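You operate a simulated robot arm through the tools that you are given. There is no shell and no other tool. Be economical: measure what you need, move in short steps, check, and stop when the job is done.

Carry out the task below with a simulated two-armed robot. There is one attempt and no reset: what you move stays moved.

JOB
Take the cream chip block and leave it on the front desk top. Put the orange chip block on top of the grey block on the programmer end of the front desk. Take the hand meter and put it on the front desk top. Put the small cream box labelled "seals" from the top of the grey side bench on the shelf under the grey side bench and the small cream box marked "springs" on the green shelf of the test trolley. Stack the XS white carton from the top of the grey side bench on top of the M white carton. Fetch the tape roll from the top of the grey side bench and set it on the back of the set-up bench. Lift the blue board box lid open. Do these in any order.

It is judged by the outcome, as a careful person would: the job done as asked, and still so three seconds after it is handed in. It fails if anything else is knocked over, pushed out of place, dropped, spilled or broken. Lids that push on must go on centred and level and be pressed home; caps that screw on are set level and turned clockwise until they are tight.

ROBOT AND FRAMES
Two 7-joint arms with two-finger grippers on one trunk, on a base that drives. Base frame: it is fixed to the floor where the robot stands at the start and does not move with it; the origin is under the middle of the robot, x ahead of it, y to its left, z up. Units: cm, degrees, N and s.
The left shoulder is at the start at [10.7, 21.6, 112.5], the right one opposite. With the tool pointing down near the work surface each hand reaches from about 36 to 90 cm from the robot's upright axis, wherever it stands, measured 20 degrees to its own side. Places, roughly: back of the set-up bench (22x234 cm) [-80, -788, 84]; blue board box lid [-360, -500, 100]; cream chip block [50, 0, 75]; front desk top [50, -110, 80]; green shelf of the test trolley [440, -610, 30]; grey block (6x9x4 cm) [80, -10, 80]; hand meter (8x4x14 cm) [90, -20, 80]; orange chip block [50, 0, 75]; shelf under the grey side bench [290, -780, 20]; small cream box [225, -800, 75]; tape roll (7x7x3 cm) [270, -790, 80]; white carton [275, -775, 75]. Payload 3.43 kg a hand.
Tool frame (each hand has its own): the origin (TCP) lies between the finger pads and is the grasp point; the fingertips stand 2 cm ahead of it; z points along the fingers, y is the line along which they close. The gripper opens to 12.4 cm. The gripper's body begins 9.3 cm behind the TCP.
Orientation is that of the tool frame in the base frame, as a unit quaternion [w, x, y, z]. With the fingers straight down and closing along the base's y, the tool's x points along the base's -x, its y along +y and its z along -z.

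CONTROLS
- The arms move only by the tool drive_tool. It takes "left_steps", "right_steps" or both (then of equal length, played together; a hand with none holds still); each is a list of rows, each a list of 3 entries, a list of its own where there are three numbers: the turn, a rotation vector about the tool's x, y, z in units of 5 degrees (1.0 is 5 degrees), then the shift along the tool's x, y, z in units of 50 mm (1.0 is 50 mm), then the gripper command, from -1 (shut) to 1 (fully open), values between in proportion. In form: [[[rx, ry, rz], [dx, dy, dz], grip], ...]. A call has 1 to 12 rows; each row shifts and turns the commanded pose from where the row before left it, along the tool's axes as they then stand. A call with a number of a shift or a turn outside -1 to 1 is refused whole. Rows are played at 5 a second. More than 5 cm and 8.6 degrees between two rows, or a gripper value outside its range, and nothing of the call is played. Where a pose cannot be reached the arm comes as near as it can. A force on the tool above 40 N (or 10 N above the force at the start of the call, whichever is more), or a blocked arm, ends the call early, and 0.2 s more pass. Each finger travels about 7.2 cm/s and halts on what it meets, pressing with about 36 N; the grip force reading is that of the motor and also rises with nothing between the fingers. The clock runs only during rows and for 0.2 s after the last one: add rows that do not move to give the fingers time. The reply holds the time, the measured pose of the TCP, the force on the tool along the base axes, the opening and the grip force, in the units named above and with some noise, with the torque about the TCP (base axes, N m) and any sound that the robot's microphone picked up.
- Cameras (640 x 400 px; columns grow to the right, rows downward): "scene" is now at [24.74, -4.34, 132.72]; the picture's right is [-0.46, -0.89, 0.00], its down [-0.18, 0.09, -0.98] and it looks along [0.87, -0.45, -0.20] (base axes); focal length 214 px, centre (320, 200). "left" rides on the left gripper at [8.2, -1.4, -14] in its tool frame; the picture's right is [0.17, 0.99, 0.00], its down [-0.83, 0.14, -0.54] and it looks along [-0.53, 0.09, 0.84] (tool axes); focal length 243 px, centre (320, 200). "right" rides on the right gripper at [8.2, 1.4, -14] in its tool frame; the picture's right is [-0.17, 0.99, 0.00], its down [-0.83, -0.14, -0.54] and it looks along [-0.53, -0.09, 0.84] (tool axes); focal length 243 px, centre (320, 200). There is no depth. A picture from a camera that has moved, and an enlarged one, comes with that camera's place and axes in the base frame and with its lens.
- camera(camera): a new picture of that camera. No time passes.
- move_column(by): slides the trunk up (or, below 0, down) by that many cm; the arms and the scene camera ride with it, the base frame stays. It gives what a move gives, with no picture.
- base_move(legs): drives the robot by 1 to 6 legs, each [ahead, left, turn to the left] in cm, cm and degrees, along the robot's own axes; the way and the turn of a leg run together, so that a leg with both is an arc; at most 150 cm and 180 degrees a leg. The arms and the cameras ride along, it lands a little off, and it stops where it bumps. It gives what a move gives.
- turn_head(pan, tilt): turns the head with the scene camera to pan (to the left, within 80 degrees either way) and tilt (down, from -29 to 69), counted from straight ahead of the robot. It gives what a move gives.
- enlarge(camera, box): a new picture of the part [left, top, right, bottom] of that camera's present view, enlarged. No time passes.
- job_done(): hands the job in; it is judged then, once.

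Go step by step. Nothing tells you exact positions but the pictures and the camera data: compare them with the known pose of the tool, close in by small moves and look again before you grip or let go. The budget is 217 turns and 212 pictures, counting those below and the enlarged ones. Unless the task says otherwise, let go and move clear before handing in.

The tools are called after "Call:" by a JSON object that holds its "name" and its "arguments". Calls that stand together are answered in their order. drive_tool: Moves the arms, as the interface text tells. Its arguments: {"type":"object","properties":{"left_steps":{"type":"array"},"right_steps":{"type":"array"}},"required":[]} The other tools are called the same way: move_column (by) slides the trunk up or down; base_move (legs) drives the base; turn_head (pan, tilt) turns the head that bears the scene camera; camera (camera) takes a picture; enlarge (camera, box) takes an enlarged picture of a part of a camera's view; job_done () hands the job in.

At the start:

```text
t: 0.0
left_tcp_pos: [35.32, -5.87, 103.37]
left_tcp_rot: [-0.001, -0.006, 1.0, 0.003]
left_force: [1.2, 0.8, 0.1]
left_moment: [0.01, -0.02, -0.02]
left_gripper_width: 12.4
left_gripper_force: 0.0
right_tcp_pos: [35.37, -44.4, 102.75]
right_tcp_rot: [0.0, 0.0, 1.0, 0.0]
right_force: [1.2, -0.6, -0.7]
right_moment: [-0.01, -0.01, -0.04]
right_gripper_width: 12.39
right_gripper_force: 0.0
trunk travel left (down, up): [-27.5, 31.6]
robot x, y, heading: [-0.12, 0.25, 0.1]
head pan, tilt: [-50.5, 68.8]
```

scene: 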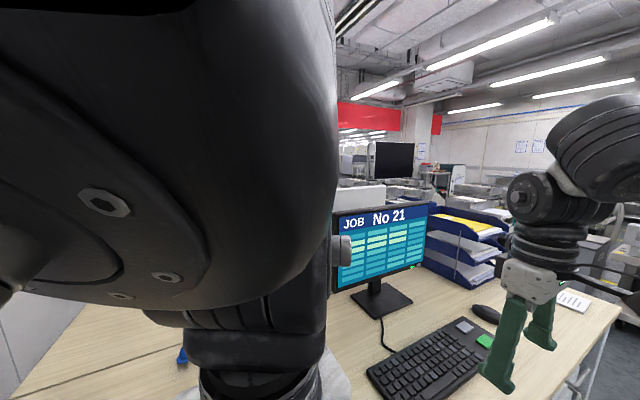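
right: 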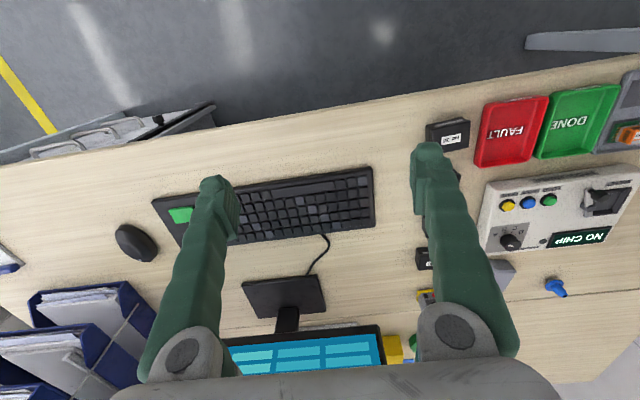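
left: 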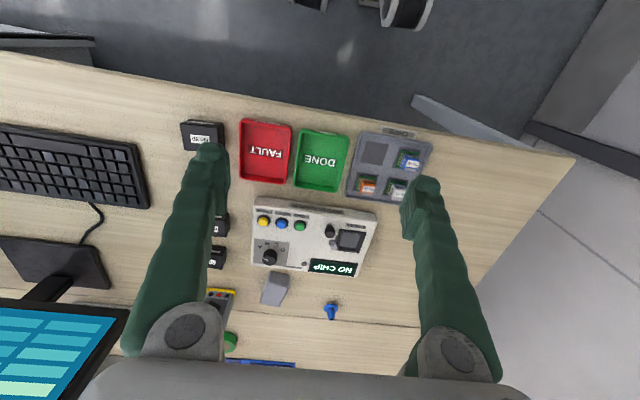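

The chip tray, tester and grey block are in view of the left hand camera. I'll enlarge that view and look around with the head.

Call:
{"name": "enlarge", "arguments": {"camera": "left", "box": [180, 100, 440, 300]}}

Call:
{"name": "turn_head", "arguments": {"pan": 0, "tilt": 50}}

Call:
{"name": "camera", "arguments": {"camera": "scene"}}

```text
2.00 times, centred on (310, 200) of left
camera zoom: at [27.08, -7.51, 117.44], right [-0.18, 0.98, 0.01], down [0.83, 0.14, 0.54], along [0.53, 0.1, -0.84], focal length 485 px, centre (340, 200)
```

zoom: 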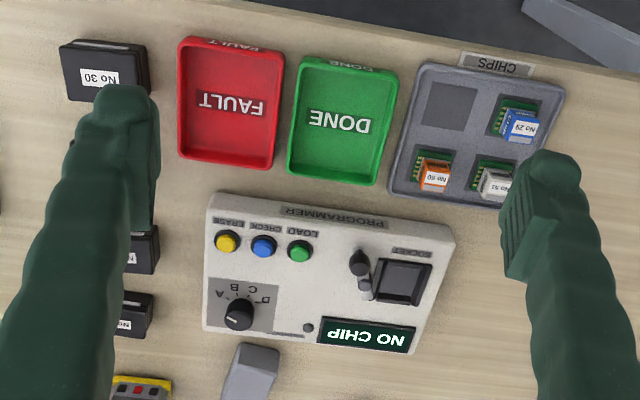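

```text
t: 1.2
left_tcp_pos: [35.31, -5.87, 103.44]
left_tcp_rot: [-0.001, -0.005, 1.0, 0.003]
left_force: [-0.3, 0.0, -0.3]
left_moment: [0.0, 0.02, -0.03]
left_gripper_width: 12.4
left_gripper_force: 0.1
right_tcp_pos: [35.28, -44.37, 102.62]
right_tcp_rot: [0.0, 0.0, 1.0, 0.0]
right_force: [-0.4, 0.1, -0.2]
right_moment: [0.01, 0.01, 0.0]
right_gripper_width: 12.4
right_gripper_force: 0.0
trunk travel left (down, up): [-27.5, 31.6]
robot x, y, heading: [-0.36, -0.18, 0.1]
head pan, tilt: [0.0, 50.0]
```

```text
207 pictures are left
camera scene: at [24.14, -0.1, 126.77], right [0.0, -1.0, 0.0], down [-0.77, 0.0, -0.64], along [0.64, 0.0, -0.77], focal length 214 px, centre (320, 200)
```

scene: 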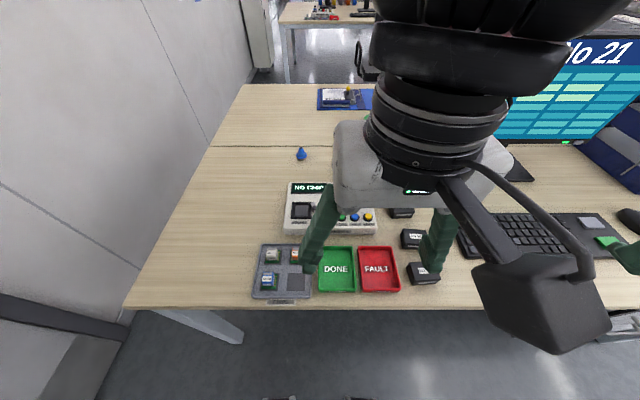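

The orange and cream chips sit in a tray at about [47.5, 5–11]; the grey block is near [77, -9]. I'll move the left hand forward to view the back of the desk.

Call:
{"name": "drive_tool", "arguments": {"left_steps": [[[0, 0, 0], [-1, 0, 0], 1], [[0, 0, 0], [-1, 0, 0], 1], [[0, 0, 0], [-1, 0, 0], 1], [[0, 0, 0], [-1, 0, 0], 1], [[0, 0, 0], [0, 0, 0], 1]]}}

Call:
{"name": "camera", "arguments": {"camera": "left"}}

Call:
{"name": "camera", "arguments": {"camera": "scene"}}

```text
t: 2.4
left_tcp_pos: [52.68, -5.92, 101.05]
left_tcp_rot: [0.0, -0.007, 1.0, -0.007]
left_force: [0.0, -0.1, 0.8]
left_moment: [0.01, -0.03, 0.01]
left_gripper_width: 12.42
left_gripper_force: 0.1
left hand out of reach, approached as far as the arm can: row 3, 4
right_tcp_pos: [35.37, -44.45, 102.61]
right_tcp_rot: [0.001, 0.001, 1.0, 0.001]
right_force: [0.3, -0.1, -0.1]
right_moment: [0.01, 0.03, 0.05]
right_gripper_width: 12.4
right_gripper_force: 0.1
trunk travel left (down, up): [-27.5, 31.6]
robot x, y, heading: [-0.13, -0.14, 0.2]
head pan, tilt: [0.0, 50.0]
```

```text
206 pictures are left
camera left: at [44.36, -7.26, 115.05], right [-0.18, 0.98, -0.01], down [0.83, 0.16, 0.54], along [0.53, 0.09, -0.84], focal length 243 px, centre (320, 200)
```

left: 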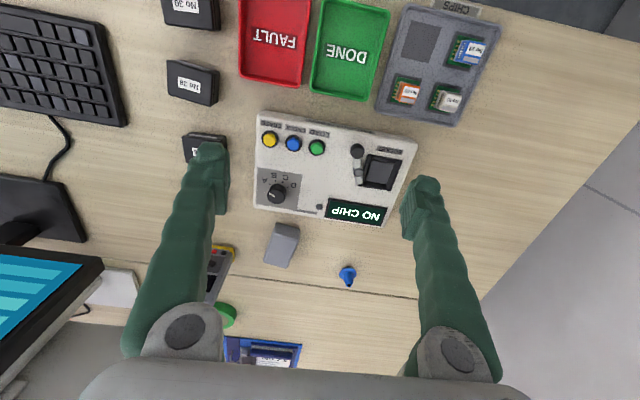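

```text
205 pictures are left
camera scene: at [24.09, -0.08, 126.79], right [0.0, -1.0, 0.0], down [-0.77, 0.0, -0.64], along [0.64, 0.0, -0.77], focal length 214 px, centre (320, 200)
```

scene: 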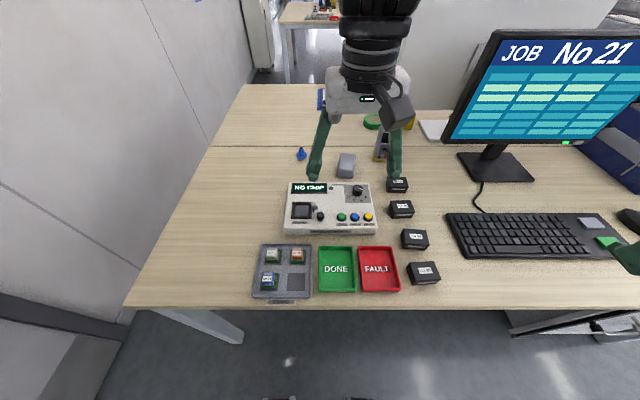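

Call:
{"name": "enlarge", "arguments": {"camera": "scene", "box": [240, 80, 440, 205]}}

Call:
{"name": "enlarge", "arguments": {"camera": "left", "box": [180, 200, 380, 325]}}

Call:
{"name": "enlarge", "arguments": {"camera": "left", "box": [360, 0, 520, 100]}}

```text
3.20 times, centred on (340, 142) of scene
camera zoom: at [24.09, -0.08, 126.79], right [0.0, -1.0, 0.0], down [-0.77, 0.0, -0.64], along [0.64, 0.0, -0.77], focal length 686 px, centre (256, 384)
```

zoom: 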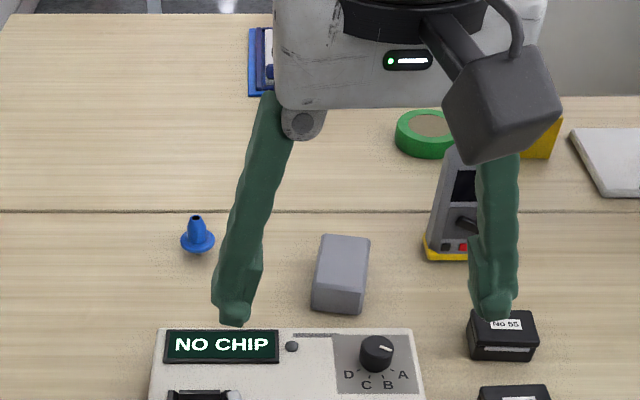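

```text
3.20 times, centred on (280, 262) of left
camera zoom: at [44.36, -7.26, 115.05], right [-0.18, 0.98, -0.01], down [0.83, 0.16, 0.54], along [0.53, 0.09, -0.84], focal length 776 px, centre (448, 0)
```

zoom: 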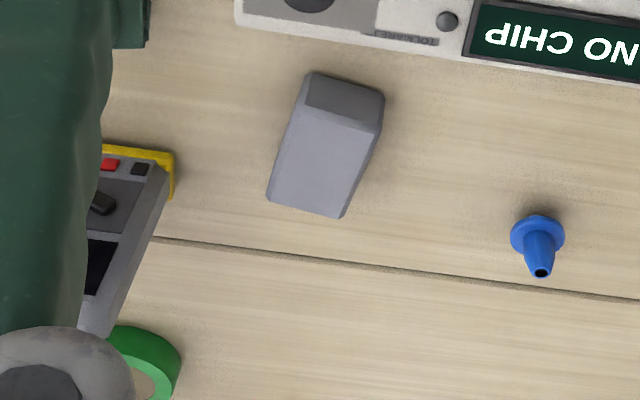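

```text
4.00 times, centred on (440, 50) of left
camera zoom: at [44.36, -7.26, 115.05], right [-0.18, 0.98, -0.01], down [0.83, 0.16, 0.54], along [0.53, 0.09, -0.84], focal length 970 px, centre (-160, 800)
```

zoom: 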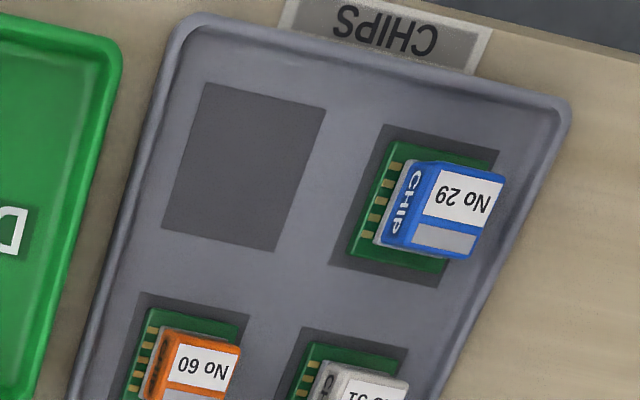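

The hand meter is hidden behind the arm. I'll pull the left arm back and look closely at the meter area.

Call:
{"name": "drive_tool", "arguments": {"left_steps": [[[0, 0, 0], [1, 0.6, 0], 1], [[0, 0, 0], [1, 1, 0], 1], [[0, 0, 0], [1, 1, 0], 1], [[0, 0, 0], [0.4, 1, 0], 1], [[0, 0, 0], [0, 1, 0], 1], [[0, 0, 0], [0, 0, 0], 1]]}}

Call:
{"name": "turn_head", "arguments": {"pan": -15, "tilt": 35}}

Call:
{"name": "camera", "arguments": {"camera": "scene"}}

```text
refused: row 1 steps farther than a row can; nothing moved
```

```text
t: 3.2
left_tcp_pos: [52.69, -5.75, 100.62]
left_tcp_rot: [-0.001, -0.009, 1.0, -0.006]
left_force: [-0.6, 0.2, 0.6]
left_moment: [0.0, -0.02, 0.0]
left_gripper_width: 12.39
left_gripper_force: 0.0
right_tcp_pos: [35.36, -44.44, 102.73]
right_tcp_rot: [0.001, 0.0, 1.0, 0.0]
right_force: [0.1, -0.8, 0.3]
right_moment: [-0.02, 0.0, 0.0]
right_gripper_width: 12.39
right_gripper_force: 0.0
trunk travel left (down, up): [-27.5, 31.6]
robot x, y, heading: [0.2, -0.1, 0.2]
head pan, tilt: [-15.0, 35.0]
```

```text
201 pictures are left
camera scene: at [24.96, -2.36, 128.94], right [-0.26, -0.97, 0.0], down [-0.55, 0.15, -0.82], along [0.79, -0.21, -0.57], focal length 214 px, centre (320, 200)
```

scene: 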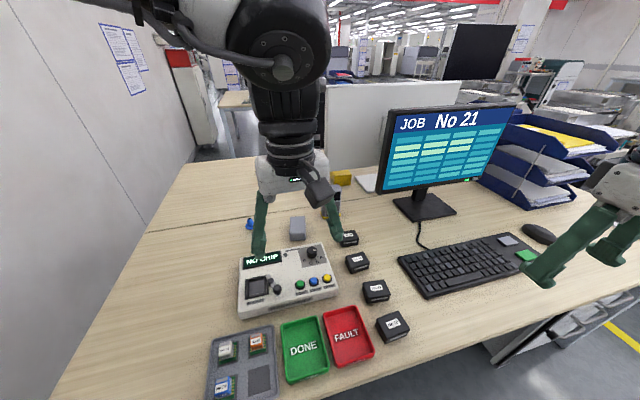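

Call:
{"name": "drive_tool", "arguments": {"left_steps": [[[0, 0, 0], [0.7, 0.7, 0], 1], [[0, 0, 0], [0.7, 0.7, 0], 1], [[0, 0, 0], [0.7, 0.7, 0], 1], [[0, 0, 0], [0.7, 0.7, 0], 1], [[0, 0, 0], [0, 1, 0], 1], [[0, 0, 0], [0, 1, 0], 1], [[0, 0, 0], [0, 0, 0], 1]]}}

Call:
{"name": "enlarge", "arguments": {"camera": "scene", "box": [230, 140, 390, 240]}}

```text
t: 4.8
left_tcp_pos: [38.38, 18.23, 100.43]
left_tcp_rot: [-0.001, -0.005, 1.0, 0.005]
left_force: [0.6, 0.1, -0.1]
left_moment: [0.01, 0.01, -0.01]
left_gripper_width: 12.38
left_gripper_force: 0.1
right_tcp_pos: [35.3, -44.64, 102.61]
right_tcp_rot: [0.0, 0.0, 1.0, 0.002]
right_force: [-0.1, 0.1, 0.5]
right_moment: [0.02, -0.01, 0.02]
right_gripper_width: 12.41
right_gripper_force: 0.0
trunk travel left (down, up): [-27.5, 31.6]
robot x, y, heading: [-0.14, 0.14, 0.1]
head pan, tilt: [-15.0, 35.0]
```

```text
4.00 times, centred on (310, 190) of scene
camera zoom: at [25.02, -2.53, 128.93], right [-0.26, -0.97, 0.0], down [-0.55, 0.15, -0.82], along [0.79, -0.21, -0.57], focal length 858 px, centre (360, 240)
```

zoom: 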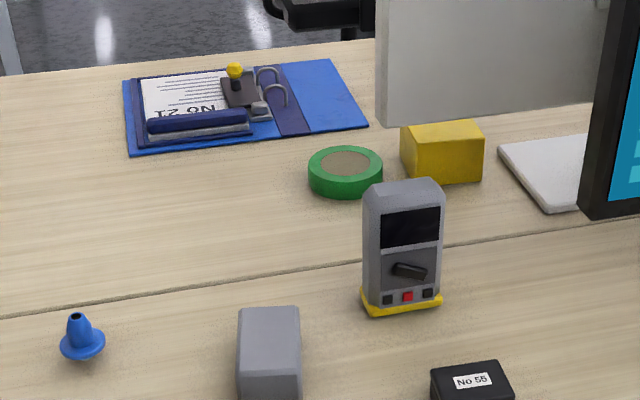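

The meter stands upright near [88,-23.5], on the desk. Next I look right along the desk for free space.

Call:
{"name": "turn_head", "arguments": {"pan": -70, "tilt": 40}}

Call:
{"name": "camera", "arguments": {"camera": "scene"}}

Call:
{"name": "camera", "arguments": {"camera": "left"}}

```text
t: 6.0
left_tcp_pos: [38.28, 18.21, 100.48]
left_tcp_rot: [-0.001, -0.005, 1.0, 0.004]
left_force: [-0.8, -0.4, 0.5]
left_moment: [-0.02, -0.01, 0.01]
left_gripper_width: 12.39
left_gripper_force: 0.1
right_tcp_pos: [35.32, -44.37, 102.68]
right_tcp_rot: [0.0, 0.0, 1.0, 0.0]
right_force: [-0.9, 0.0, -0.6]
right_moment: [0.0, -0.01, 0.0]
right_gripper_width: 12.4
right_gripper_force: 0.1
trunk travel left (down, up): [-27.5, 31.6]
robot x, y, heading: [-0.23, 0.18, 0.2]
head pan, tilt: [-70.0, 40.0]
```

```text
199 pictures are left
camera scene: at [19.36, -8.07, 128.19], right [-0.94, -0.34, 0.0], down [-0.22, 0.6, -0.77], along [0.26, -0.72, -0.64], focal length 214 px, centre (320, 200)
```

scene: 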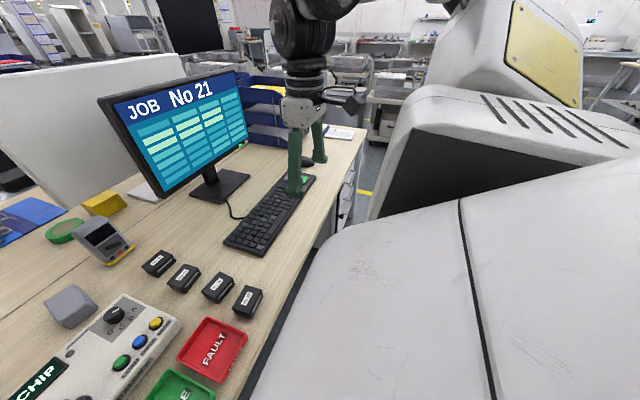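

```text
198 pictures are left
camera left: at [30.11, 16.64, 114.48], right [-0.18, 0.98, 0.01], down [0.83, 0.14, 0.54], along [0.53, 0.1, -0.84], focal length 243 px, centre (320, 200)
```

left: 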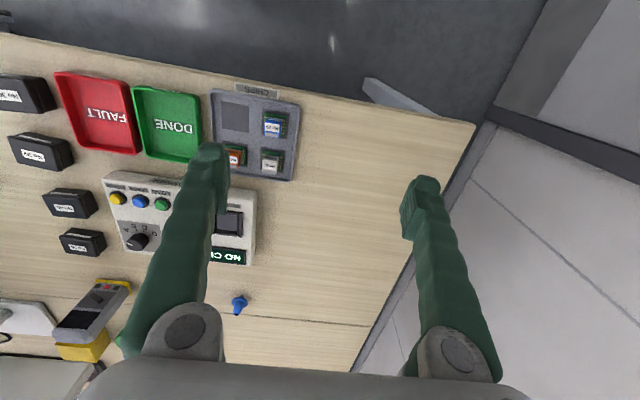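

The desk is free between objects. I'll bring the left hand over the chip tray to view the chips closely.

Call:
{"name": "drive_tool", "arguments": {"left_steps": [[[0, 0, 0], [-0.46, -0.51, 0.42], 1], [[0, 0, 0], [-0.46, -0.51, 0.42], 1], [[0, 0, 0], [-0.46, -0.51, 0.42], 1], [[0, 0, 0], [-0.46, -0.51, 0.42], 1], [[0, 0, 0], [0, 0, 0], 1]]}}

Call:
{"name": "camera", "arguments": {"camera": "left"}}

```text
t: 7.2
left_tcp_pos: [47.69, 8.05, 91.75]
left_tcp_rot: [-0.002, -0.005, 1.0, 0.004]
left_force: [0.2, 0.5, 0.3]
left_moment: [0.01, 0.01, -0.03]
left_gripper_width: 12.38
left_gripper_force: 0.1
right_tcp_pos: [35.3, -44.3, 102.66]
right_tcp_rot: [0.002, 0.0, 1.0, 0.0]
right_force: [0.2, 0.3, 0.1]
right_moment: [0.0, -0.01, 0.0]
right_gripper_width: 12.37
right_gripper_force: 0.1
trunk travel left (down, up): [-27.5, 31.6]
robot x, y, heading: [-0.02, 0.32, -0.1]
head pan, tilt: [-70.0, 40.0]
```

```text
197 pictures are left
camera left: at [39.4, 6.46, 105.89], right [-0.18, 0.98, 0.01], down [0.83, 0.14, 0.54], along [0.53, 0.1, -0.84], focal length 243 px, centre (320, 200)
```

left: 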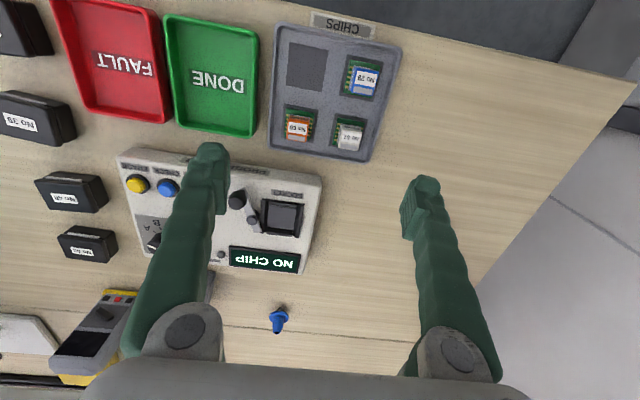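

Call:
{"name": "enlarge", "arguments": {"camera": "left", "box": [260, 20, 420, 120]}}

Call:
{"name": "enlarge", "arguments": {"camera": "left", "box": [260, 90, 388, 170]}}

```text
4.00 times, centred on (340, 70) of left
camera zoom: at [39.4, 6.46, 105.89], right [-0.18, 0.98, 0.01], down [0.83, 0.14, 0.54], along [0.53, 0.1, -0.84], focal length 970 px, centre (240, 720)
```

zoom: 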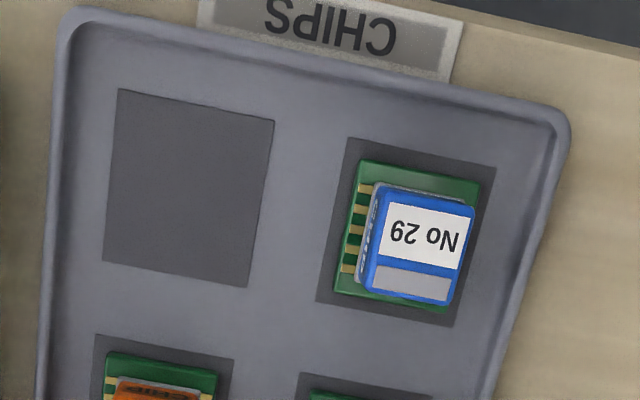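

```text
5.00 times, centred on (324, 130) of left
camera zoom: at [39.4, 6.46, 105.89], right [-0.18, 0.98, 0.01], down [0.83, 0.14, 0.54], along [0.53, 0.1, -0.84], focal length 1213 px, centre (300, 550)
```

zoom: 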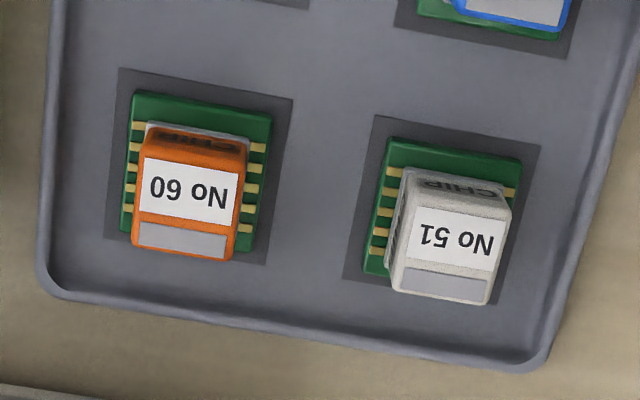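

Chip bodies are about 2.3 cm wide on a wider board. I'll measure the desk height by touching a free spot to the left of the tray with closed fingers.

Call:
{"name": "drive_tool", "arguments": {"left_steps": [[[0, 0, 0], [0, 1, 0], -1], [[0, 0, 0], [0, 1, 0], -1], [[0, 0, 0], [0, 0.8, 0], -1], [[0, 0, 0], [0, 0, 0.8], -1], [[0, 0, 0], [0, 0, 0.8], -1], [[0, 0, 0], [0, 0, 0.4], -1], [[0, 0, 0], [0, 0, 0.1], -1], [[0, 0, 0], [0, 0, 0.1], -1], [[0, 0, 0], [0, 0, 0.1], -1], [[0, 0, 0], [0, 0, 0.1], -1], [[0, 0, 0], [0, 0, 0.1], -1], [[0, 0, 0], [0, 0, 0.1], -1]]}}

```text
t: 9.8
left_tcp_pos: [44.92, 20.84, 78.76]
left_tcp_rot: [-0.002, -0.006, 1.0, 0.003]
left_force: [-0.2, 0.4, 0.4]
left_moment: [-0.01, 0.0, 0.03]
left_gripper_width: 0.01
left_gripper_force: 33.9
left hand out of reach, approached as far as the arm can: row 2, 3
right_tcp_pos: [35.32, -44.51, 102.62]
right_tcp_rot: [0.0, 0.0, 1.0, 0.0]
right_force: [0.2, -0.8, -0.2]
right_moment: [-0.05, 0.01, 0.05]
right_gripper_width: 12.4
right_gripper_force: 0.0
trunk travel left (down, up): [-27.5, 31.6]
robot x, y, heading: [0.01, 0.21, -0.0]
head pan, tilt: [-70.0, 40.0]
```

Call:
{"name": "drive_tool", "arguments": {"left_steps": [[[0, 0, 0], [0, 0, 0.1], -1], [[0, 0, 0], [0, 0, 0.1], -1], [[0, 0, 0], [0, 0, 0.1], -1], [[0, 0, 0], [0, 0, 0.1], -1], [[0, 0, 0], [0, 0, 0.1], -1], [[0, 0, 0], [0, 0, 0.1], -1], [[0, 0, 0], [0, 0, 0.1], -1], [[0, 0, 0], [0, 0, 0.1], -1]]}}

```text
t: 11.1
left_tcp_pos: [44.91, 20.94, 76.5]
left_tcp_rot: [0.001, -0.006, 1.0, 0.004]
left_force: [-8.5, 3.5, 28.4]
left_moment: [0.0, 0.16, 0.2]
left_gripper_width: 0.03
left_gripper_force: 34.2
right_tcp_pos: [35.34, -44.29, 102.64]
right_tcp_rot: [0.001, -0.001, 1.0, 0.0]
right_force: [-0.2, -0.1, -0.3]
right_moment: [-0.05, 0.02, 0.04]
right_gripper_width: 12.38
right_gripper_force: 0.1
trunk travel left (down, up): [-27.5, 31.6]
robot x, y, heading: [-0.09, -0.2, 0.4]
head pan, tilt: [-70.0, 40.0]
stopped in row 6 (left hand): the force on the tool passed its limit at 47 N (the readings are from after the stop); the commanded pose is now the measured one
```

Desk surface is at about z=74.5. Now go above the orange chip with the gripper half open.

Call:
{"name": "drive_tool", "arguments": {"left_steps": [[[0, 0, 0], [0, 0, -0.9], -1], [[0, 0, 0], [0, 0, -0.7], -0.19], [[0, 0, 0], [-0.19, -0.8, 0], -0.19], [[0, 0, 0], [-0.19, -0.8, 0], -0.19], [[0, 0, 0], [-0.19, -0.8, 0], -0.19], [[0, 0, 0], [0, -0.68, 0], -0.19], [[0, 0, 0], [0, 0, 0.5], -0.19], [[0, 0, 0], [0, 0, 0], -0.19]]}}

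Call:
{"name": "enlarge", "arguments": {"camera": "left", "box": [200, 100, 440, 250]}}

```text
t: 12.9
left_tcp_pos: [48.16, 5.55, 81.71]
left_tcp_rot: [0.001, -0.005, 1.0, 0.003]
left_force: [-0.1, -0.5, -0.7]
left_moment: [0.02, 0.0, 0.01]
left_gripper_width: 5.01
left_gripper_force: 0.1
right_tcp_pos: [35.37, -44.58, 102.71]
right_tcp_rot: [0.0, 0.0, 1.0, 0.001]
right_force: [0.1, 0.4, 0.0]
right_moment: [0.02, 0.03, 0.0]
right_gripper_width: 12.37
right_gripper_force: 0.0
trunk travel left (down, up): [-27.5, 31.6]
robot x, y, heading: [0.04, -0.12, -0.0]
head pan, tilt: [-70.0, 40.0]
```

```text
2.67 times, centred on (320, 175) of left
camera zoom: at [39.84, 3.89, 95.76], right [-0.18, 0.98, 0.01], down [0.83, 0.14, 0.54], along [0.53, 0.1, -0.84], focal length 647 px, centre (320, 267)
```

zoom: 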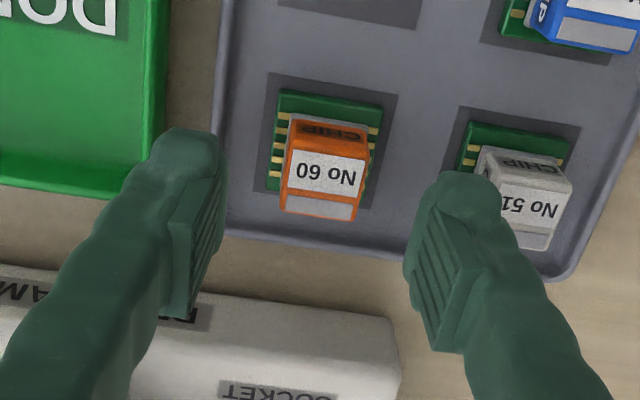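

Call:
{"name": "drive_tool", "arguments": {"left_steps": [[[0, 0, 0], [-0.04, 0.02, 0.4], -0.19], [[0, 0, 0], [0, 0, 0.34], -0.19], [[0, 0, 0], [0, 0, 0], -0.19]]}}

Call:
{"name": "camera", "arguments": {"camera": "left"}}

```text
t: 13.7
left_tcp_pos: [48.29, 5.54, 78.04]
left_tcp_rot: [0.001, -0.006, 1.0, 0.002]
left_force: [-1.4, 1.2, 11.4]
left_moment: [-0.38, 0.05, -0.03]
left_gripper_width: 4.92
left_gripper_force: 0.0
right_tcp_pos: [35.28, -44.37, 102.57]
right_tcp_rot: [0.001, 0.001, 1.0, 0.0]
right_force: [-0.1, -0.2, -0.5]
right_moment: [-0.01, 0.0, -0.05]
right_gripper_width: 12.41
right_gripper_force: 0.0
trunk travel left (down, up): [-27.5, 31.6]
robot x, y, heading: [-0.29, 0.51, 0.3]
head pan, tilt: [-70.0, 40.0]
```

```text
193 pictures are left
camera left: at [40.0, 3.97, 92.09], right [-0.18, 0.98, 0.01], down [0.83, 0.14, 0.54], along [0.53, 0.1, -0.84], focal length 243 px, centre (320, 200)
```

left: 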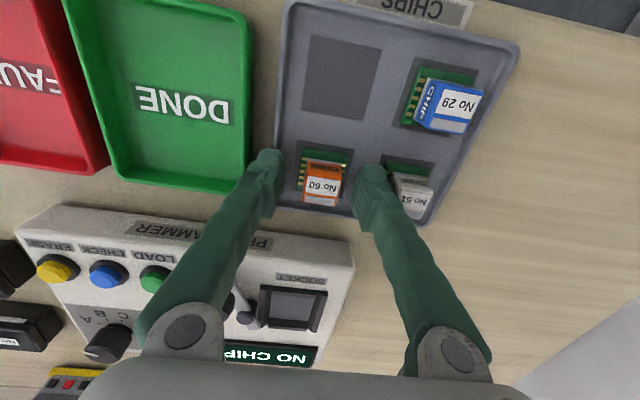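

The right finger seems to touch the tray rim. I'll rise slightly, narrow the opening, then lower inside the rim.

Call:
{"name": "drive_tool", "arguments": {"left_steps": [[[0, 0, 0], [0, 0, -0.2], -0.19], [[0, 0, 0], [0, 0, 0], -0.4], [[0, 0, 0], [0, 0, 0], -0.4], [[0, 0, 0], [0, 0, 0.2], -0.4], [[0, 0, 0], [0, 0, 0], -0.4]]}}

Call:
{"name": "enlarge", "arguments": {"camera": "left", "box": [240, 120, 400, 220]}}

```text
t: 14.9
left_tcp_pos: [48.12, 5.58, 78.02]
left_tcp_rot: [0.001, -0.006, 1.0, 0.003]
left_force: [0.7, -0.8, -0.3]
left_moment: [0.02, -0.02, 0.01]
left_gripper_width: 3.71
left_gripper_force: 0.1
right_tcp_pos: [35.34, -44.39, 102.66]
right_tcp_rot: [-0.001, 0.0, 1.0, 0.0]
right_force: [0.1, 0.1, 0.1]
right_moment: [-0.01, -0.03, 0.0]
right_gripper_width: 12.41
right_gripper_force: 0.0
trunk travel left (down, up): [-27.5, 31.6]
robot x, y, heading: [-0.0, 0.32, 0.2]
head pan, tilt: [-70.0, 40.0]
```

```text
4.00 times, centred on (320, 170) of left
camera zoom: at [39.94, 4.0, 91.96], right [-0.18, 0.98, 0.01], down [0.83, 0.14, 0.54], along [0.53, 0.1, -0.84], focal length 970 px, centre (320, 320)
```

zoom: 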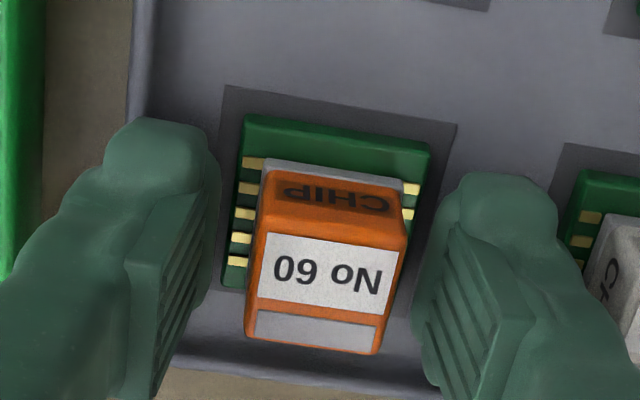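

Call:
{"name": "drive_tool", "arguments": {"left_steps": [[[0, 0, 0], [0, 0, 0], -1], [[0, 0, 0], [0, 0, 0], -1], [[0, 0, 0], [0, 0, 0], -1]]}}

Call:
{"name": "enlarge", "arguments": {"camera": "left", "box": [240, 120, 400, 220]}}

```text
t: 15.7
left_tcp_pos: [48.13, 5.62, 77.94]
left_tcp_rot: [0.001, -0.006, 1.0, 0.004]
left_force: [0.1, -0.1, 0.1]
left_moment: [0.03, 0.0, 0.01]
left_gripper_width: 2.22
left_gripper_force: 36.1
right_tcp_pos: [35.32, -44.47, 102.66]
right_tcp_rot: [0.001, 0.0, 1.0, 0.0]
right_force: [0.5, -1.0, -1.4]
right_moment: [0.04, 0.0, -0.03]
right_gripper_width: 12.4
right_gripper_force: 0.1
trunk travel left (down, up): [-27.5, 31.6]
robot x, y, heading: [-0.22, 0.25, -0.2]
head pan, tilt: [-70.0, 40.0]
```

```text
4.00 times, centred on (320, 170) of left
camera zoom: at [39.95, 4.01, 91.97], right [-0.18, 0.98, 0.01], down [0.83, 0.14, 0.54], along [0.53, 0.1, -0.84], focal length 970 px, centre (320, 320)
```

zoom: 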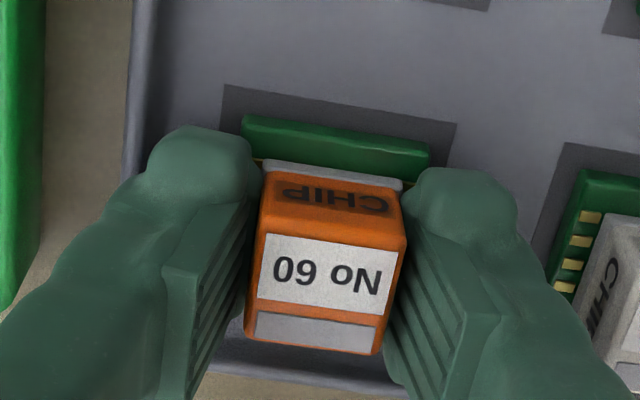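

Orange chip is gripped. Lift it and travel forward over the programmer toward the grey block.

Call:
{"name": "drive_tool", "arguments": {"left_steps": [[[0, 0, 0], [0, 0, -0.5], -1], [[0, 0, 0], [0, 0, -1], -1], [[0, 0, 0], [0, 0, -0.7], -1], [[0, 0, 0], [-0.9, -0.4, 0], -1], [[0, 0, 0], [-0.9, -0.4, 0], -1], [[0, 0, 0], [-0.9, -0.4, 0], -1], [[0, 0, 0], [-0.9, -0.4, 0], -1], [[0, 0, 0], [-0.9, -0.4, 0], -1], [[0, 0, 0], [0, -0.4, 0], -1], [[0, 0, 0], [0, 0, 0], -1]]}}

Call:
{"name": "camera", "arguments": {"camera": "left"}}

```text
t: 17.3
left_tcp_pos: [70.57, 4.13, 93.69]
left_tcp_rot: [0.008, -0.084, 0.995, -0.062]
left_force: [-0.6, 0.5, -0.3]
left_moment: [-0.01, 0.03, 0.0]
left_gripper_width: 2.25
left_gripper_force: 36.2
left hand out of reach, approached as far as the arm can: row 8
right_tcp_pos: [35.49, -44.38, 102.65]
right_tcp_rot: [0.0, -0.001, 1.0, 0.0]
right_force: [-0.5, 0.8, -0.5]
right_moment: [0.01, 0.0, -0.01]
right_gripper_width: 12.38
right_gripper_force: 0.0
trunk travel left (down, up): [-27.5, 31.6]
robot x, y, heading: [0.33, 0.07, 0.3]
head pan, tilt: [-70.0, 40.0]
stopped in row 8 (left hand): the arm was blocked; the commanded pose is now the measured one
```

```text
190 pictures are left
camera left: at [62.25, 3.12, 107.66], right [-0.32, 0.94, -0.12], down [0.78, 0.34, 0.52], along [0.53, 0.07, -0.84], focal length 243 px, centre (320, 200)
```

left: 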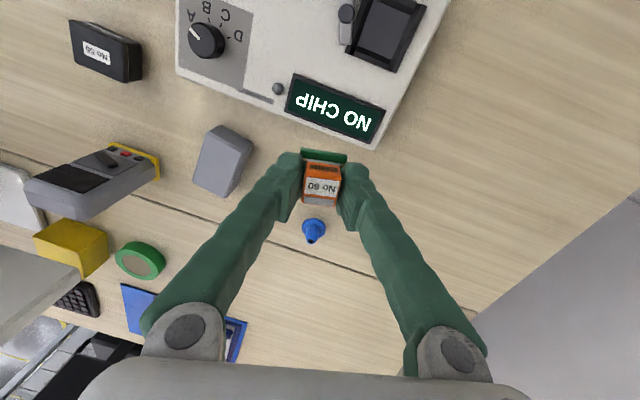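

The arm hit its limit, since the block is on the far side of its reach. I'll slide the robot right 25 cm so the block lies in the left arm's good zone.

Call:
{"name": "base_move", "arguments": {"legs": [[0, -25, 0]]}}

Call:
{"name": "drive_tool", "arguments": {"left_steps": [[[-0.71, 0.09, 0.96], [0.4, 0, 0], -1], [[-0.71, 0.09, 0.96], [0.4, 0, 0], -1], [[0, 0, 0], [0, 0, 0], -1]]}}

Call:
{"name": "camera", "arguments": {"camera": "left"}}

```text
t: 21.3
left_tcp_pos: [70.59, -20.94, 93.6]
left_tcp_rot: [0.009, -0.082, 0.995, -0.061]
left_force: [-0.8, 0.1, 1.1]
left_moment: [0.01, -0.02, -0.02]
left_gripper_width: 2.21
left_gripper_force: 35.6
right_tcp_pos: [35.4, -69.43, 102.78]
right_tcp_rot: [0.0, -0.001, 1.0, 0.0]
right_force: [0.4, -0.6, 0.1]
right_moment: [0.0, 0.0, 0.01]
right_gripper_width: 12.41
right_gripper_force: 0.1
trunk travel left (down, up): [-27.5, 31.6]
robot x, y, heading: [-0.21, -25.12, 0.3]
head pan, tilt: [-70.0, 40.0]
```

```text
t: 22.3
left_tcp_pos: [67.44, -17.6, 93.49]
left_tcp_rot: [-0.003, -0.043, 0.999, -0.012]
left_force: [0.2, 0.3, -0.3]
left_moment: [-0.02, 0.0, -0.01]
left_gripper_width: 2.23
left_gripper_force: 36.1
left hand out of reach, approached as far as the arm can: row 2
right_tcp_pos: [35.39, -69.43, 102.64]
right_tcp_rot: [0.0, -0.001, 1.0, -0.001]
right_force: [-0.3, 0.3, -0.5]
right_moment: [-0.01, 0.01, -0.06]
right_gripper_width: 12.39
right_gripper_force: 0.0
trunk travel left (down, up): [-27.5, 31.6]
robot x, y, heading: [0.02, -24.81, 0.2]
head pan, tilt: [-70.0, 40.0]
stopped in row 3 (left hand): the arm was blocked; the commanded pose is now the measured one
```

```text
189 pictures are left
camera left: at [59.42, -19.4, 107.67], right [-0.25, 0.97, -0.02], down [0.82, 0.22, 0.53], along [0.52, 0.11, -0.85], focal length 243 px, centre (320, 200)
```

left: 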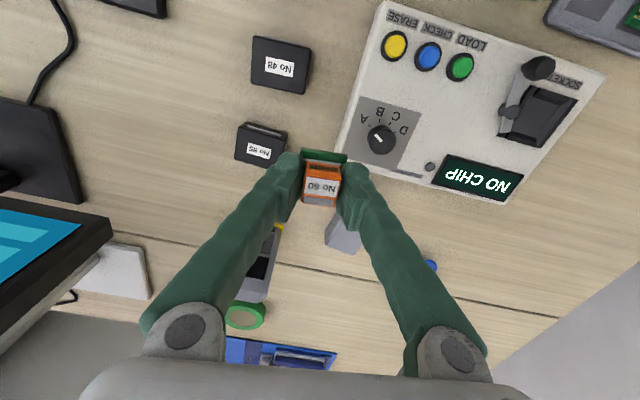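

Call:
{"name": "move_column", "arguments": {"by": 10}}

Call:
{"name": "drive_tool", "arguments": {"left_steps": [[[0, 0, 0], [0.2, 0, 0.7], -1], [[0, 0, 0], [0, 0, 0.7], -1], [[-0.25, 0, 0.9], [0, 0.5, 0.4], -1], [[0, 0, 0], [0, 0.5, 0.4], -1], [[0, 0, 0], [0, 0, 0], -1]]}}

```text
t: 23.6
left_tcp_pos: [67.04, -17.7, 107.61]
left_tcp_rot: [0.037, -0.041, 0.998, -0.015]
left_force: [1.2, 0.3, -1.0]
left_moment: [-0.03, -0.02, 0.02]
left_gripper_width: 2.24
left_gripper_force: 36.5
right_tcp_pos: [35.48, -69.5, 112.62]
right_tcp_rot: [0.0, 0.0, 1.0, 0.0]
right_force: [0.0, -0.7, -0.1]
right_moment: [-0.01, 0.0, 0.0]
right_gripper_width: 12.37
right_gripper_force: 0.1
trunk travel left (down, up): [-37.5, 21.6]
robot x, y, heading: [-0.17, -25.3, -0.0]
head pan, tilt: [-70.0, 40.0]
```

```text
t: 24.8
left_tcp_pos: [62.16, -16.71, 96.69]
left_tcp_rot: [0.038, -0.001, 0.999, 0.0]
left_force: [-0.7, -0.2, -0.2]
left_moment: [0.0, 0.04, 0.01]
left_gripper_width: 2.23
left_gripper_force: 36.3
left hand out of reach, approached as far as the arm can: row 3, 4
right_tcp_pos: [35.42, -69.61, 112.56]
right_tcp_rot: [0.0, 0.0, 1.0, 0.0]
right_force: [0.0, 0.3, -0.2]
right_moment: [-0.01, 0.03, 0.0]
right_gripper_width: 12.4
right_gripper_force: 0.0
trunk travel left (down, up): [-37.5, 21.6]
robot x, y, heading: [-0.18, -24.94, 0.2]
head pan, tilt: [-70.0, 40.0]
```

Call:
{"name": "drive_tool", "arguments": {"left_steps": [[[0, 0.87, 0], [0, 0, 0.5], -1], [[0, 0, 0], [0, 0, 0.6], -1], [[0, 0, 0], [0, 0.4, 0.5], -1], [[0, 0, 0], [-0.5, 0.4, 0], -1], [[0, 0, 0], [0, 0, 0], -1]]}}

Call:
{"name": "turn_head", "arguments": {"pan": 0, "tilt": 30}}

Call:
{"name": "camera", "arguments": {"camera": "scene"}}

```text
t: 26.0
left_tcp_pos: [59.45, -16.85, 89.2]
left_tcp_rot: [0.0, -0.002, 1.0, 0.0]
left_force: [-0.3, 0.6, 0.0]
left_moment: [0.01, -0.01, 0.0]
left_gripper_width: 2.22
left_gripper_force: 35.8
left hand out of reach, approached as far as the arm can: row 1, 2, 3, 4
right_tcp_pos: [35.35, -69.39, 112.66]
right_tcp_rot: [0.0, 0.0, 1.0, 0.0]
right_force: [-0.1, 0.4, 0.0]
right_moment: [0.0, 0.0, 0.01]
right_gripper_width: 12.4
right_gripper_force: 0.1
trunk travel left (down, up): [-37.5, 21.6]
robot x, y, heading: [-0.23, -25.0, -0.0]
head pan, tilt: [-70.0, 40.0]
```

```text
t: 27.4
left_tcp_pos: [59.52, -16.87, 89.21]
left_tcp_rot: [0.001, -0.002, 1.0, 0.0]
left_force: [0.2, -0.2, -0.6]
left_moment: [-0.03, 0.0, 0.0]
left_gripper_width: 2.22
left_gripper_force: 35.8
right_tcp_pos: [35.38, -69.54, 112.72]
right_tcp_rot: [0.0, 0.001, 1.0, 0.001]
right_force: [-0.2, 0.5, -0.7]
right_moment: [-0.01, -0.03, 0.03]
right_gripper_width: 12.39
right_gripper_force: 0.0
trunk travel left (down, up): [-37.5, 21.6]
robot x, y, heading: [0.04, -25.15, -0.0]
head pan, tilt: [0.0, 30.0]
```

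```text
188 pictures are left
camera scene: at [23.03, -25.18, 139.64], right [0.0, -1.0, 0.0], down [-0.5, 0.0, -0.87], along [0.87, 0.0, -0.5], focal length 214 px, centre (320, 200)
```

scene: 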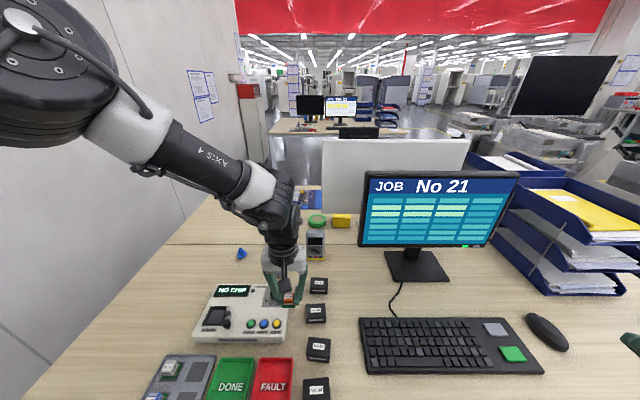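

Call:
{"name": "drive_tool", "arguments": {"left_steps": [[[0, 0, 0], [0.6, 0, 0], -1], [[0, 0, 0], [0.6, 0, 0], -1], [[0, 0, 0], [0, 0.6, 0], -1], [[0, 0, 0], [0, 0.6, 0], -1], [[0, 0, 0], [0, 0.6, 0], -1], [[0, 0, 0], [-0.6, 0, 0], -1], [[0, 0, 0], [-0.6, 0, 0], -1], [[0, 0, 0], [-0.6, 0, 0], -1], [[0, 0, 0], [-0.6, 0, 0], -1], [[0, 0, 0], [-0.6, 0, 0], -1], [[0, 0, 0], [0, 0, 0], -1]]}}

Call:
{"name": "camera", "arguments": {"camera": "scene"}}

```text
t: 29.8
left_tcp_pos: [59.72, -16.55, 90.84]
left_tcp_rot: [0.0, -0.002, 1.0, 0.0]
left_force: [-0.2, 0.6, -0.2]
left_moment: [-0.01, 0.01, 0.02]
left_gripper_width: 2.23
left_gripper_force: 36.0
left hand out of reach, approached as far as the arm can: row 5, 6, 7, 8, 9, 10
right_tcp_pos: [35.45, -69.52, 112.65]
right_tcp_rot: [0.0, 0.0, 1.0, 0.0]
right_force: [0.1, 0.2, -0.4]
right_moment: [0.01, 0.01, -0.02]
right_gripper_width: 12.4
right_gripper_force: 0.0
trunk travel left (down, up): [-37.5, 21.6]
robot x, y, heading: [-0.16, -25.08, 0.3]
head pan, tilt: [0.0, 30.0]
```

```text
187 pictures are left
camera scene: at [23.02, -25.12, 139.64], right [0.0, -1.0, 0.0], down [-0.5, 0.0, -0.87], along [0.87, 0.0, -0.5], focal length 214 px, centre (320, 200)
```

scene: 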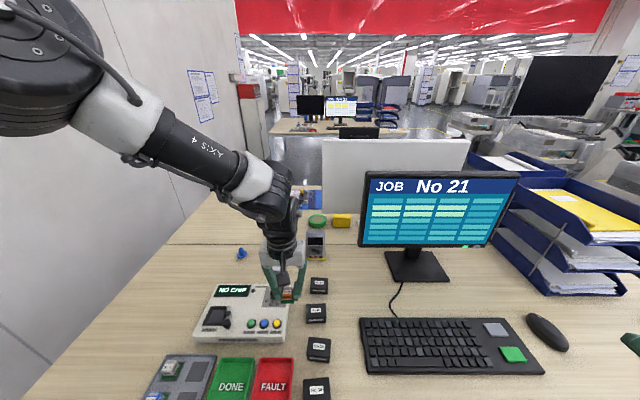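

The limit looks like wrist yaw. I'll turn the tool counter-clockwise (negative about tool z) by 40° and retry reaching forward.

Call:
{"name": "drive_tool", "arguments": {"left_steps": [[[0, 0, -1], [0, 0, 0], -1], [[0, 0, -1], [0, 0, 0], -1], [[0, 0, -1], [0, 0, 0], -1], [[0, 0, -1], [0, 0, 0], -1], [[0, 0, -1], [0, 0, 0], -1], [[0, 0, -1], [0, 0, 0], -1], [[0, 0, -1], [0, 0, 0], -1], [[0, 0, -1], [0, 0, 0], -1], [[0, 0, 0], [-0.5, 0, 0], -1], [[0, 0, 0], [-0.5, 0, 0], -1], [[0, 0, 0], [0, 0, 0], -1]]}}

```text
t: 32.2
left_tcp_pos: [63.5, -13.24, 90.93]
left_tcp_rot: [0.0, -0.342, 0.94, 0.0]
left_force: [0.0, 0.2, -1.0]
left_moment: [-0.01, 0.0, -0.01]
left_gripper_width: 2.25
left_gripper_force: 36.0
right_tcp_pos: [35.44, -69.54, 112.7]
right_tcp_rot: [-0.001, 0.0, 1.0, 0.0]
right_force: [-0.6, -0.2, -0.4]
right_moment: [-0.01, 0.01, 0.01]
right_gripper_width: 12.38
right_gripper_force: 0.1
trunk travel left (down, up): [-37.5, 21.6]
robot x, y, heading: [-0.13, -25.72, -0.0]
head pan, tilt: [0.0, 30.0]
```

Yaw fixed the reach. Look at the block from here.

Call:
{"name": "camera", "arguments": {"camera": "left"}}

Call:
{"name": "enlarge", "arguments": {"camera": "scene", "box": [200, 210, 360, 310]}}

```text
186 pictures are left
camera left: at [58.17, -19.73, 104.86], right [-0.76, 0.65, 0.0], down [0.55, 0.64, 0.54], along [0.35, 0.41, -0.84], focal length 243 px, centre (320, 200)
```

left: 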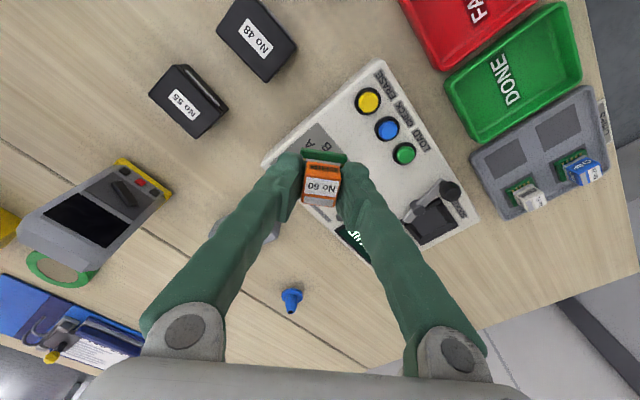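

```text
4.00 times, centred on (280, 260) of scene
camera zoom: at [22.99, -25.21, 139.65], right [0.0, -1.0, 0.0], down [-0.5, 0.0, -0.87], along [0.87, 0.0, -0.5], focal length 858 px, centre (480, -40)
```

zoom: 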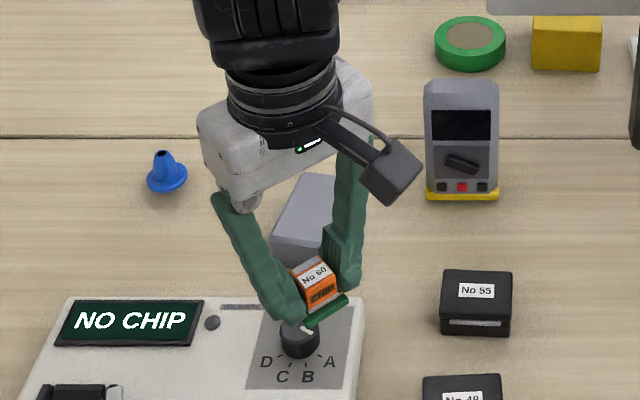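

Call:
{"name": "drive_tool", "arguments": {"left_steps": [[[0, 0, 0], [-0.75, -0.355, 0], -1], [[0, 0, 0], [-0.75, -0.355, 0], -1], [[0, 0, 0], [-0.75, -0.355, 0], -1], [[0, 0, 0], [-0.74, -0.345, 0], -1], [[0, 0, 0], [0, 0, 0], -1]]}}

Call:
{"name": "camera", "arguments": {"camera": "left"}}

Call:
{"name": "enlarge", "arguments": {"camera": "scene", "box": [200, 190, 360, 290]}}

```text
t: 33.4
left_tcp_pos: [76.27, -9.37, 90.68]
left_tcp_rot: [0.001, -0.343, 0.939, -0.002]
left_force: [0.0, 0.1, -0.6]
left_moment: [0.01, 0.0, -0.01]
left_gripper_width: 2.2
left_gripper_force: 36.1
left hand out of reach, approached as far as the arm can: row 4
right_tcp_pos: [35.28, -69.54, 112.64]
right_tcp_rot: [0.0, 0.001, 1.0, 0.0]
right_force: [-0.2, -0.5, 0.2]
right_moment: [0.0, -0.02, 0.01]
right_gripper_width: 12.39
right_gripper_force: 0.0
trunk travel left (down, up): [-37.5, 21.6]
robot x, y, heading: [-0.22, -25.51, 0.0]
head pan, tilt: [0.0, 30.0]
```

```text
184 pictures are left
camera left: at [70.76, -15.84, 104.67], right [-0.76, 0.65, 0.0], down [0.54, 0.64, 0.54], along [0.35, 0.41, -0.84], focal length 243 px, centre (320, 200)
```

left: 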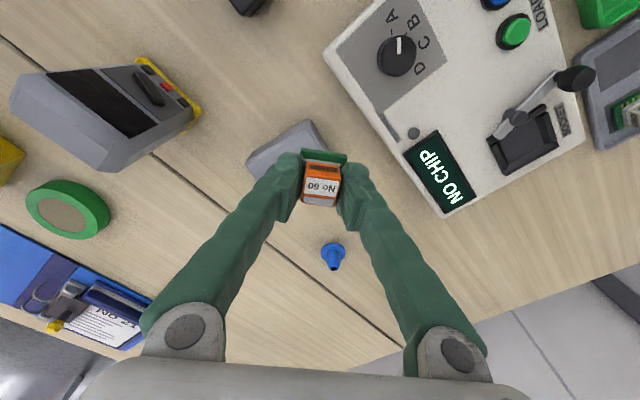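

```text
4.00 times, centred on (280, 240) of scene
camera zoom: at [22.99, -25.19, 139.65], right [0.0, -1.0, 0.0], down [-0.5, 0.0, -0.87], along [0.87, 0.0, -0.5], focal length 858 px, centre (480, 40)
```

zoom: 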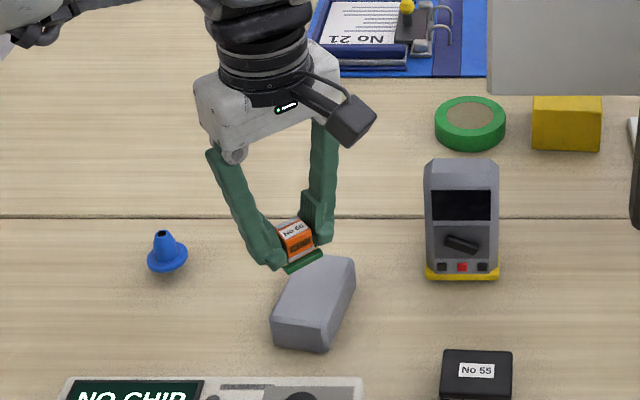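

Block centre is about [80.5,-9.3], 4 cm further ahead. I'll lower a little, then reach forward.

Call:
{"name": "drive_tool", "arguments": {"left_steps": [[[0, 0, 0], [0, 0, 0.5], -1], [[0, 0, 0], [0, 0, 0.5], -1], [[0, 0, -1], [0, 0, 0], -1], [[0, 0, -1], [0, 0, 0], -1], [[0, 0, 0], [-0.25, -0.33, 0], -1], [[0, 0, 0], [-0.25, -0.33, 0], -1], [[0, 0, 0], [0, 0, 0], -1]]}}

Call:
{"name": "enlarge", "arguments": {"camera": "scene", "box": [200, 190, 360, 290]}}

```text
t: 35.0
left_tcp_pos: [76.53, -10.04, 85.6]
left_tcp_rot: [0.0, -0.425, 0.905, -0.002]
left_force: [-0.1, -0.8, -0.2]
left_moment: [0.02, -0.01, -0.01]
left_gripper_width: 2.21
left_gripper_force: 36.1
left hand out of reach, approached as far as the arm can: row 5, 6
right_tcp_pos: [35.44, -69.58, 112.66]
right_tcp_rot: [0.0, 0.0, 1.0, 0.0]
right_force: [-0.5, -0.6, 0.2]
right_moment: [0.01, -0.01, 0.02]
right_gripper_width: 12.4
right_gripper_force: 0.0
trunk travel left (down, up): [-37.5, 21.6]
robot x, y, heading: [0.07, -25.33, 0.0]
head pan, tilt: [0.0, 30.0]
```

```text
4.00 times, centred on (280, 240) of scene
camera zoom: at [23.05, -25.2, 139.64], right [0.0, -1.0, 0.0], down [-0.5, 0.0, -0.87], along [0.87, 0.0, -0.5], focal length 858 px, centre (480, 40)
```

zoom: 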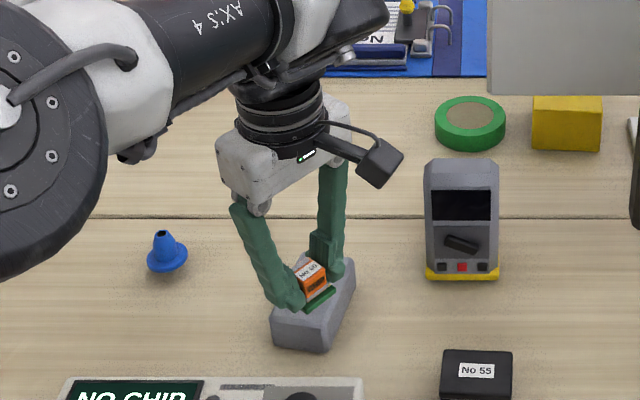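

Call:
{"name": "base_move", "arguments": {"legs": [[4, 0, 0]]}}

Call:
{"name": "enlarge", "arguments": {"camera": "scene", "box": [200, 190, 360, 290]}}

Call:
{"name": "camera", "arguments": {"camera": "left"}}

```text
t: 36.0
left_tcp_pos: [80.41, -10.0, 85.81]
left_tcp_rot: [0.0, -0.424, 0.905, -0.002]
left_force: [-0.5, -0.5, -0.3]
left_moment: [0.01, -0.04, 0.01]
left_gripper_width: 2.25
left_gripper_force: 36.0
right_tcp_pos: [39.15, -69.57, 112.7]
right_tcp_rot: [0.001, -0.001, 1.0, 0.0]
right_force: [-0.1, 0.0, 0.2]
right_moment: [0.01, -0.01, 0.0]
right_gripper_width: 12.41
right_gripper_force: 0.1
trunk travel left (down, up): [-37.5, 21.6]
robot x, y, heading: [4.09, -25.2, -0.0]
head pan, tilt: [0.0, 30.0]
```

```text
4.00 times, centred on (280, 240) of scene
camera zoom: at [26.72, -25.18, 139.68], right [0.0, -1.0, 0.0], down [-0.5, 0.0, -0.87], along [0.87, 0.0, -0.5], focal length 858 px, centre (480, 40)
```

zoom: 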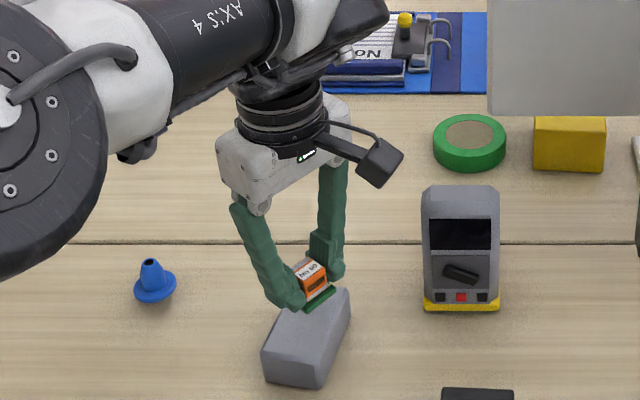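

```text
180 pictures are left
camera left: at [76.15, -17.27, 99.89], right [-0.86, 0.5, 0.0], down [0.42, 0.73, 0.54], along [0.27, 0.46, -0.84], focal length 243 px, centre (320, 200)
```

left: 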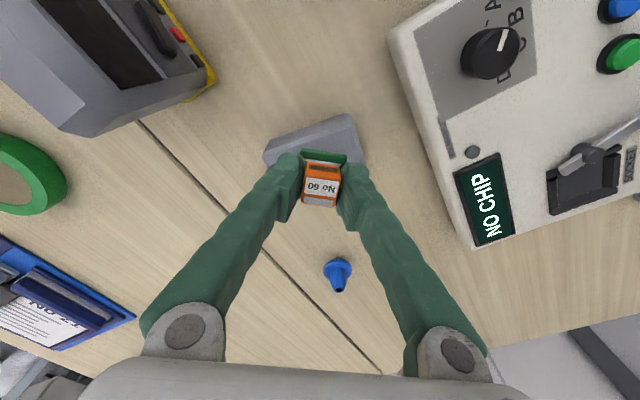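

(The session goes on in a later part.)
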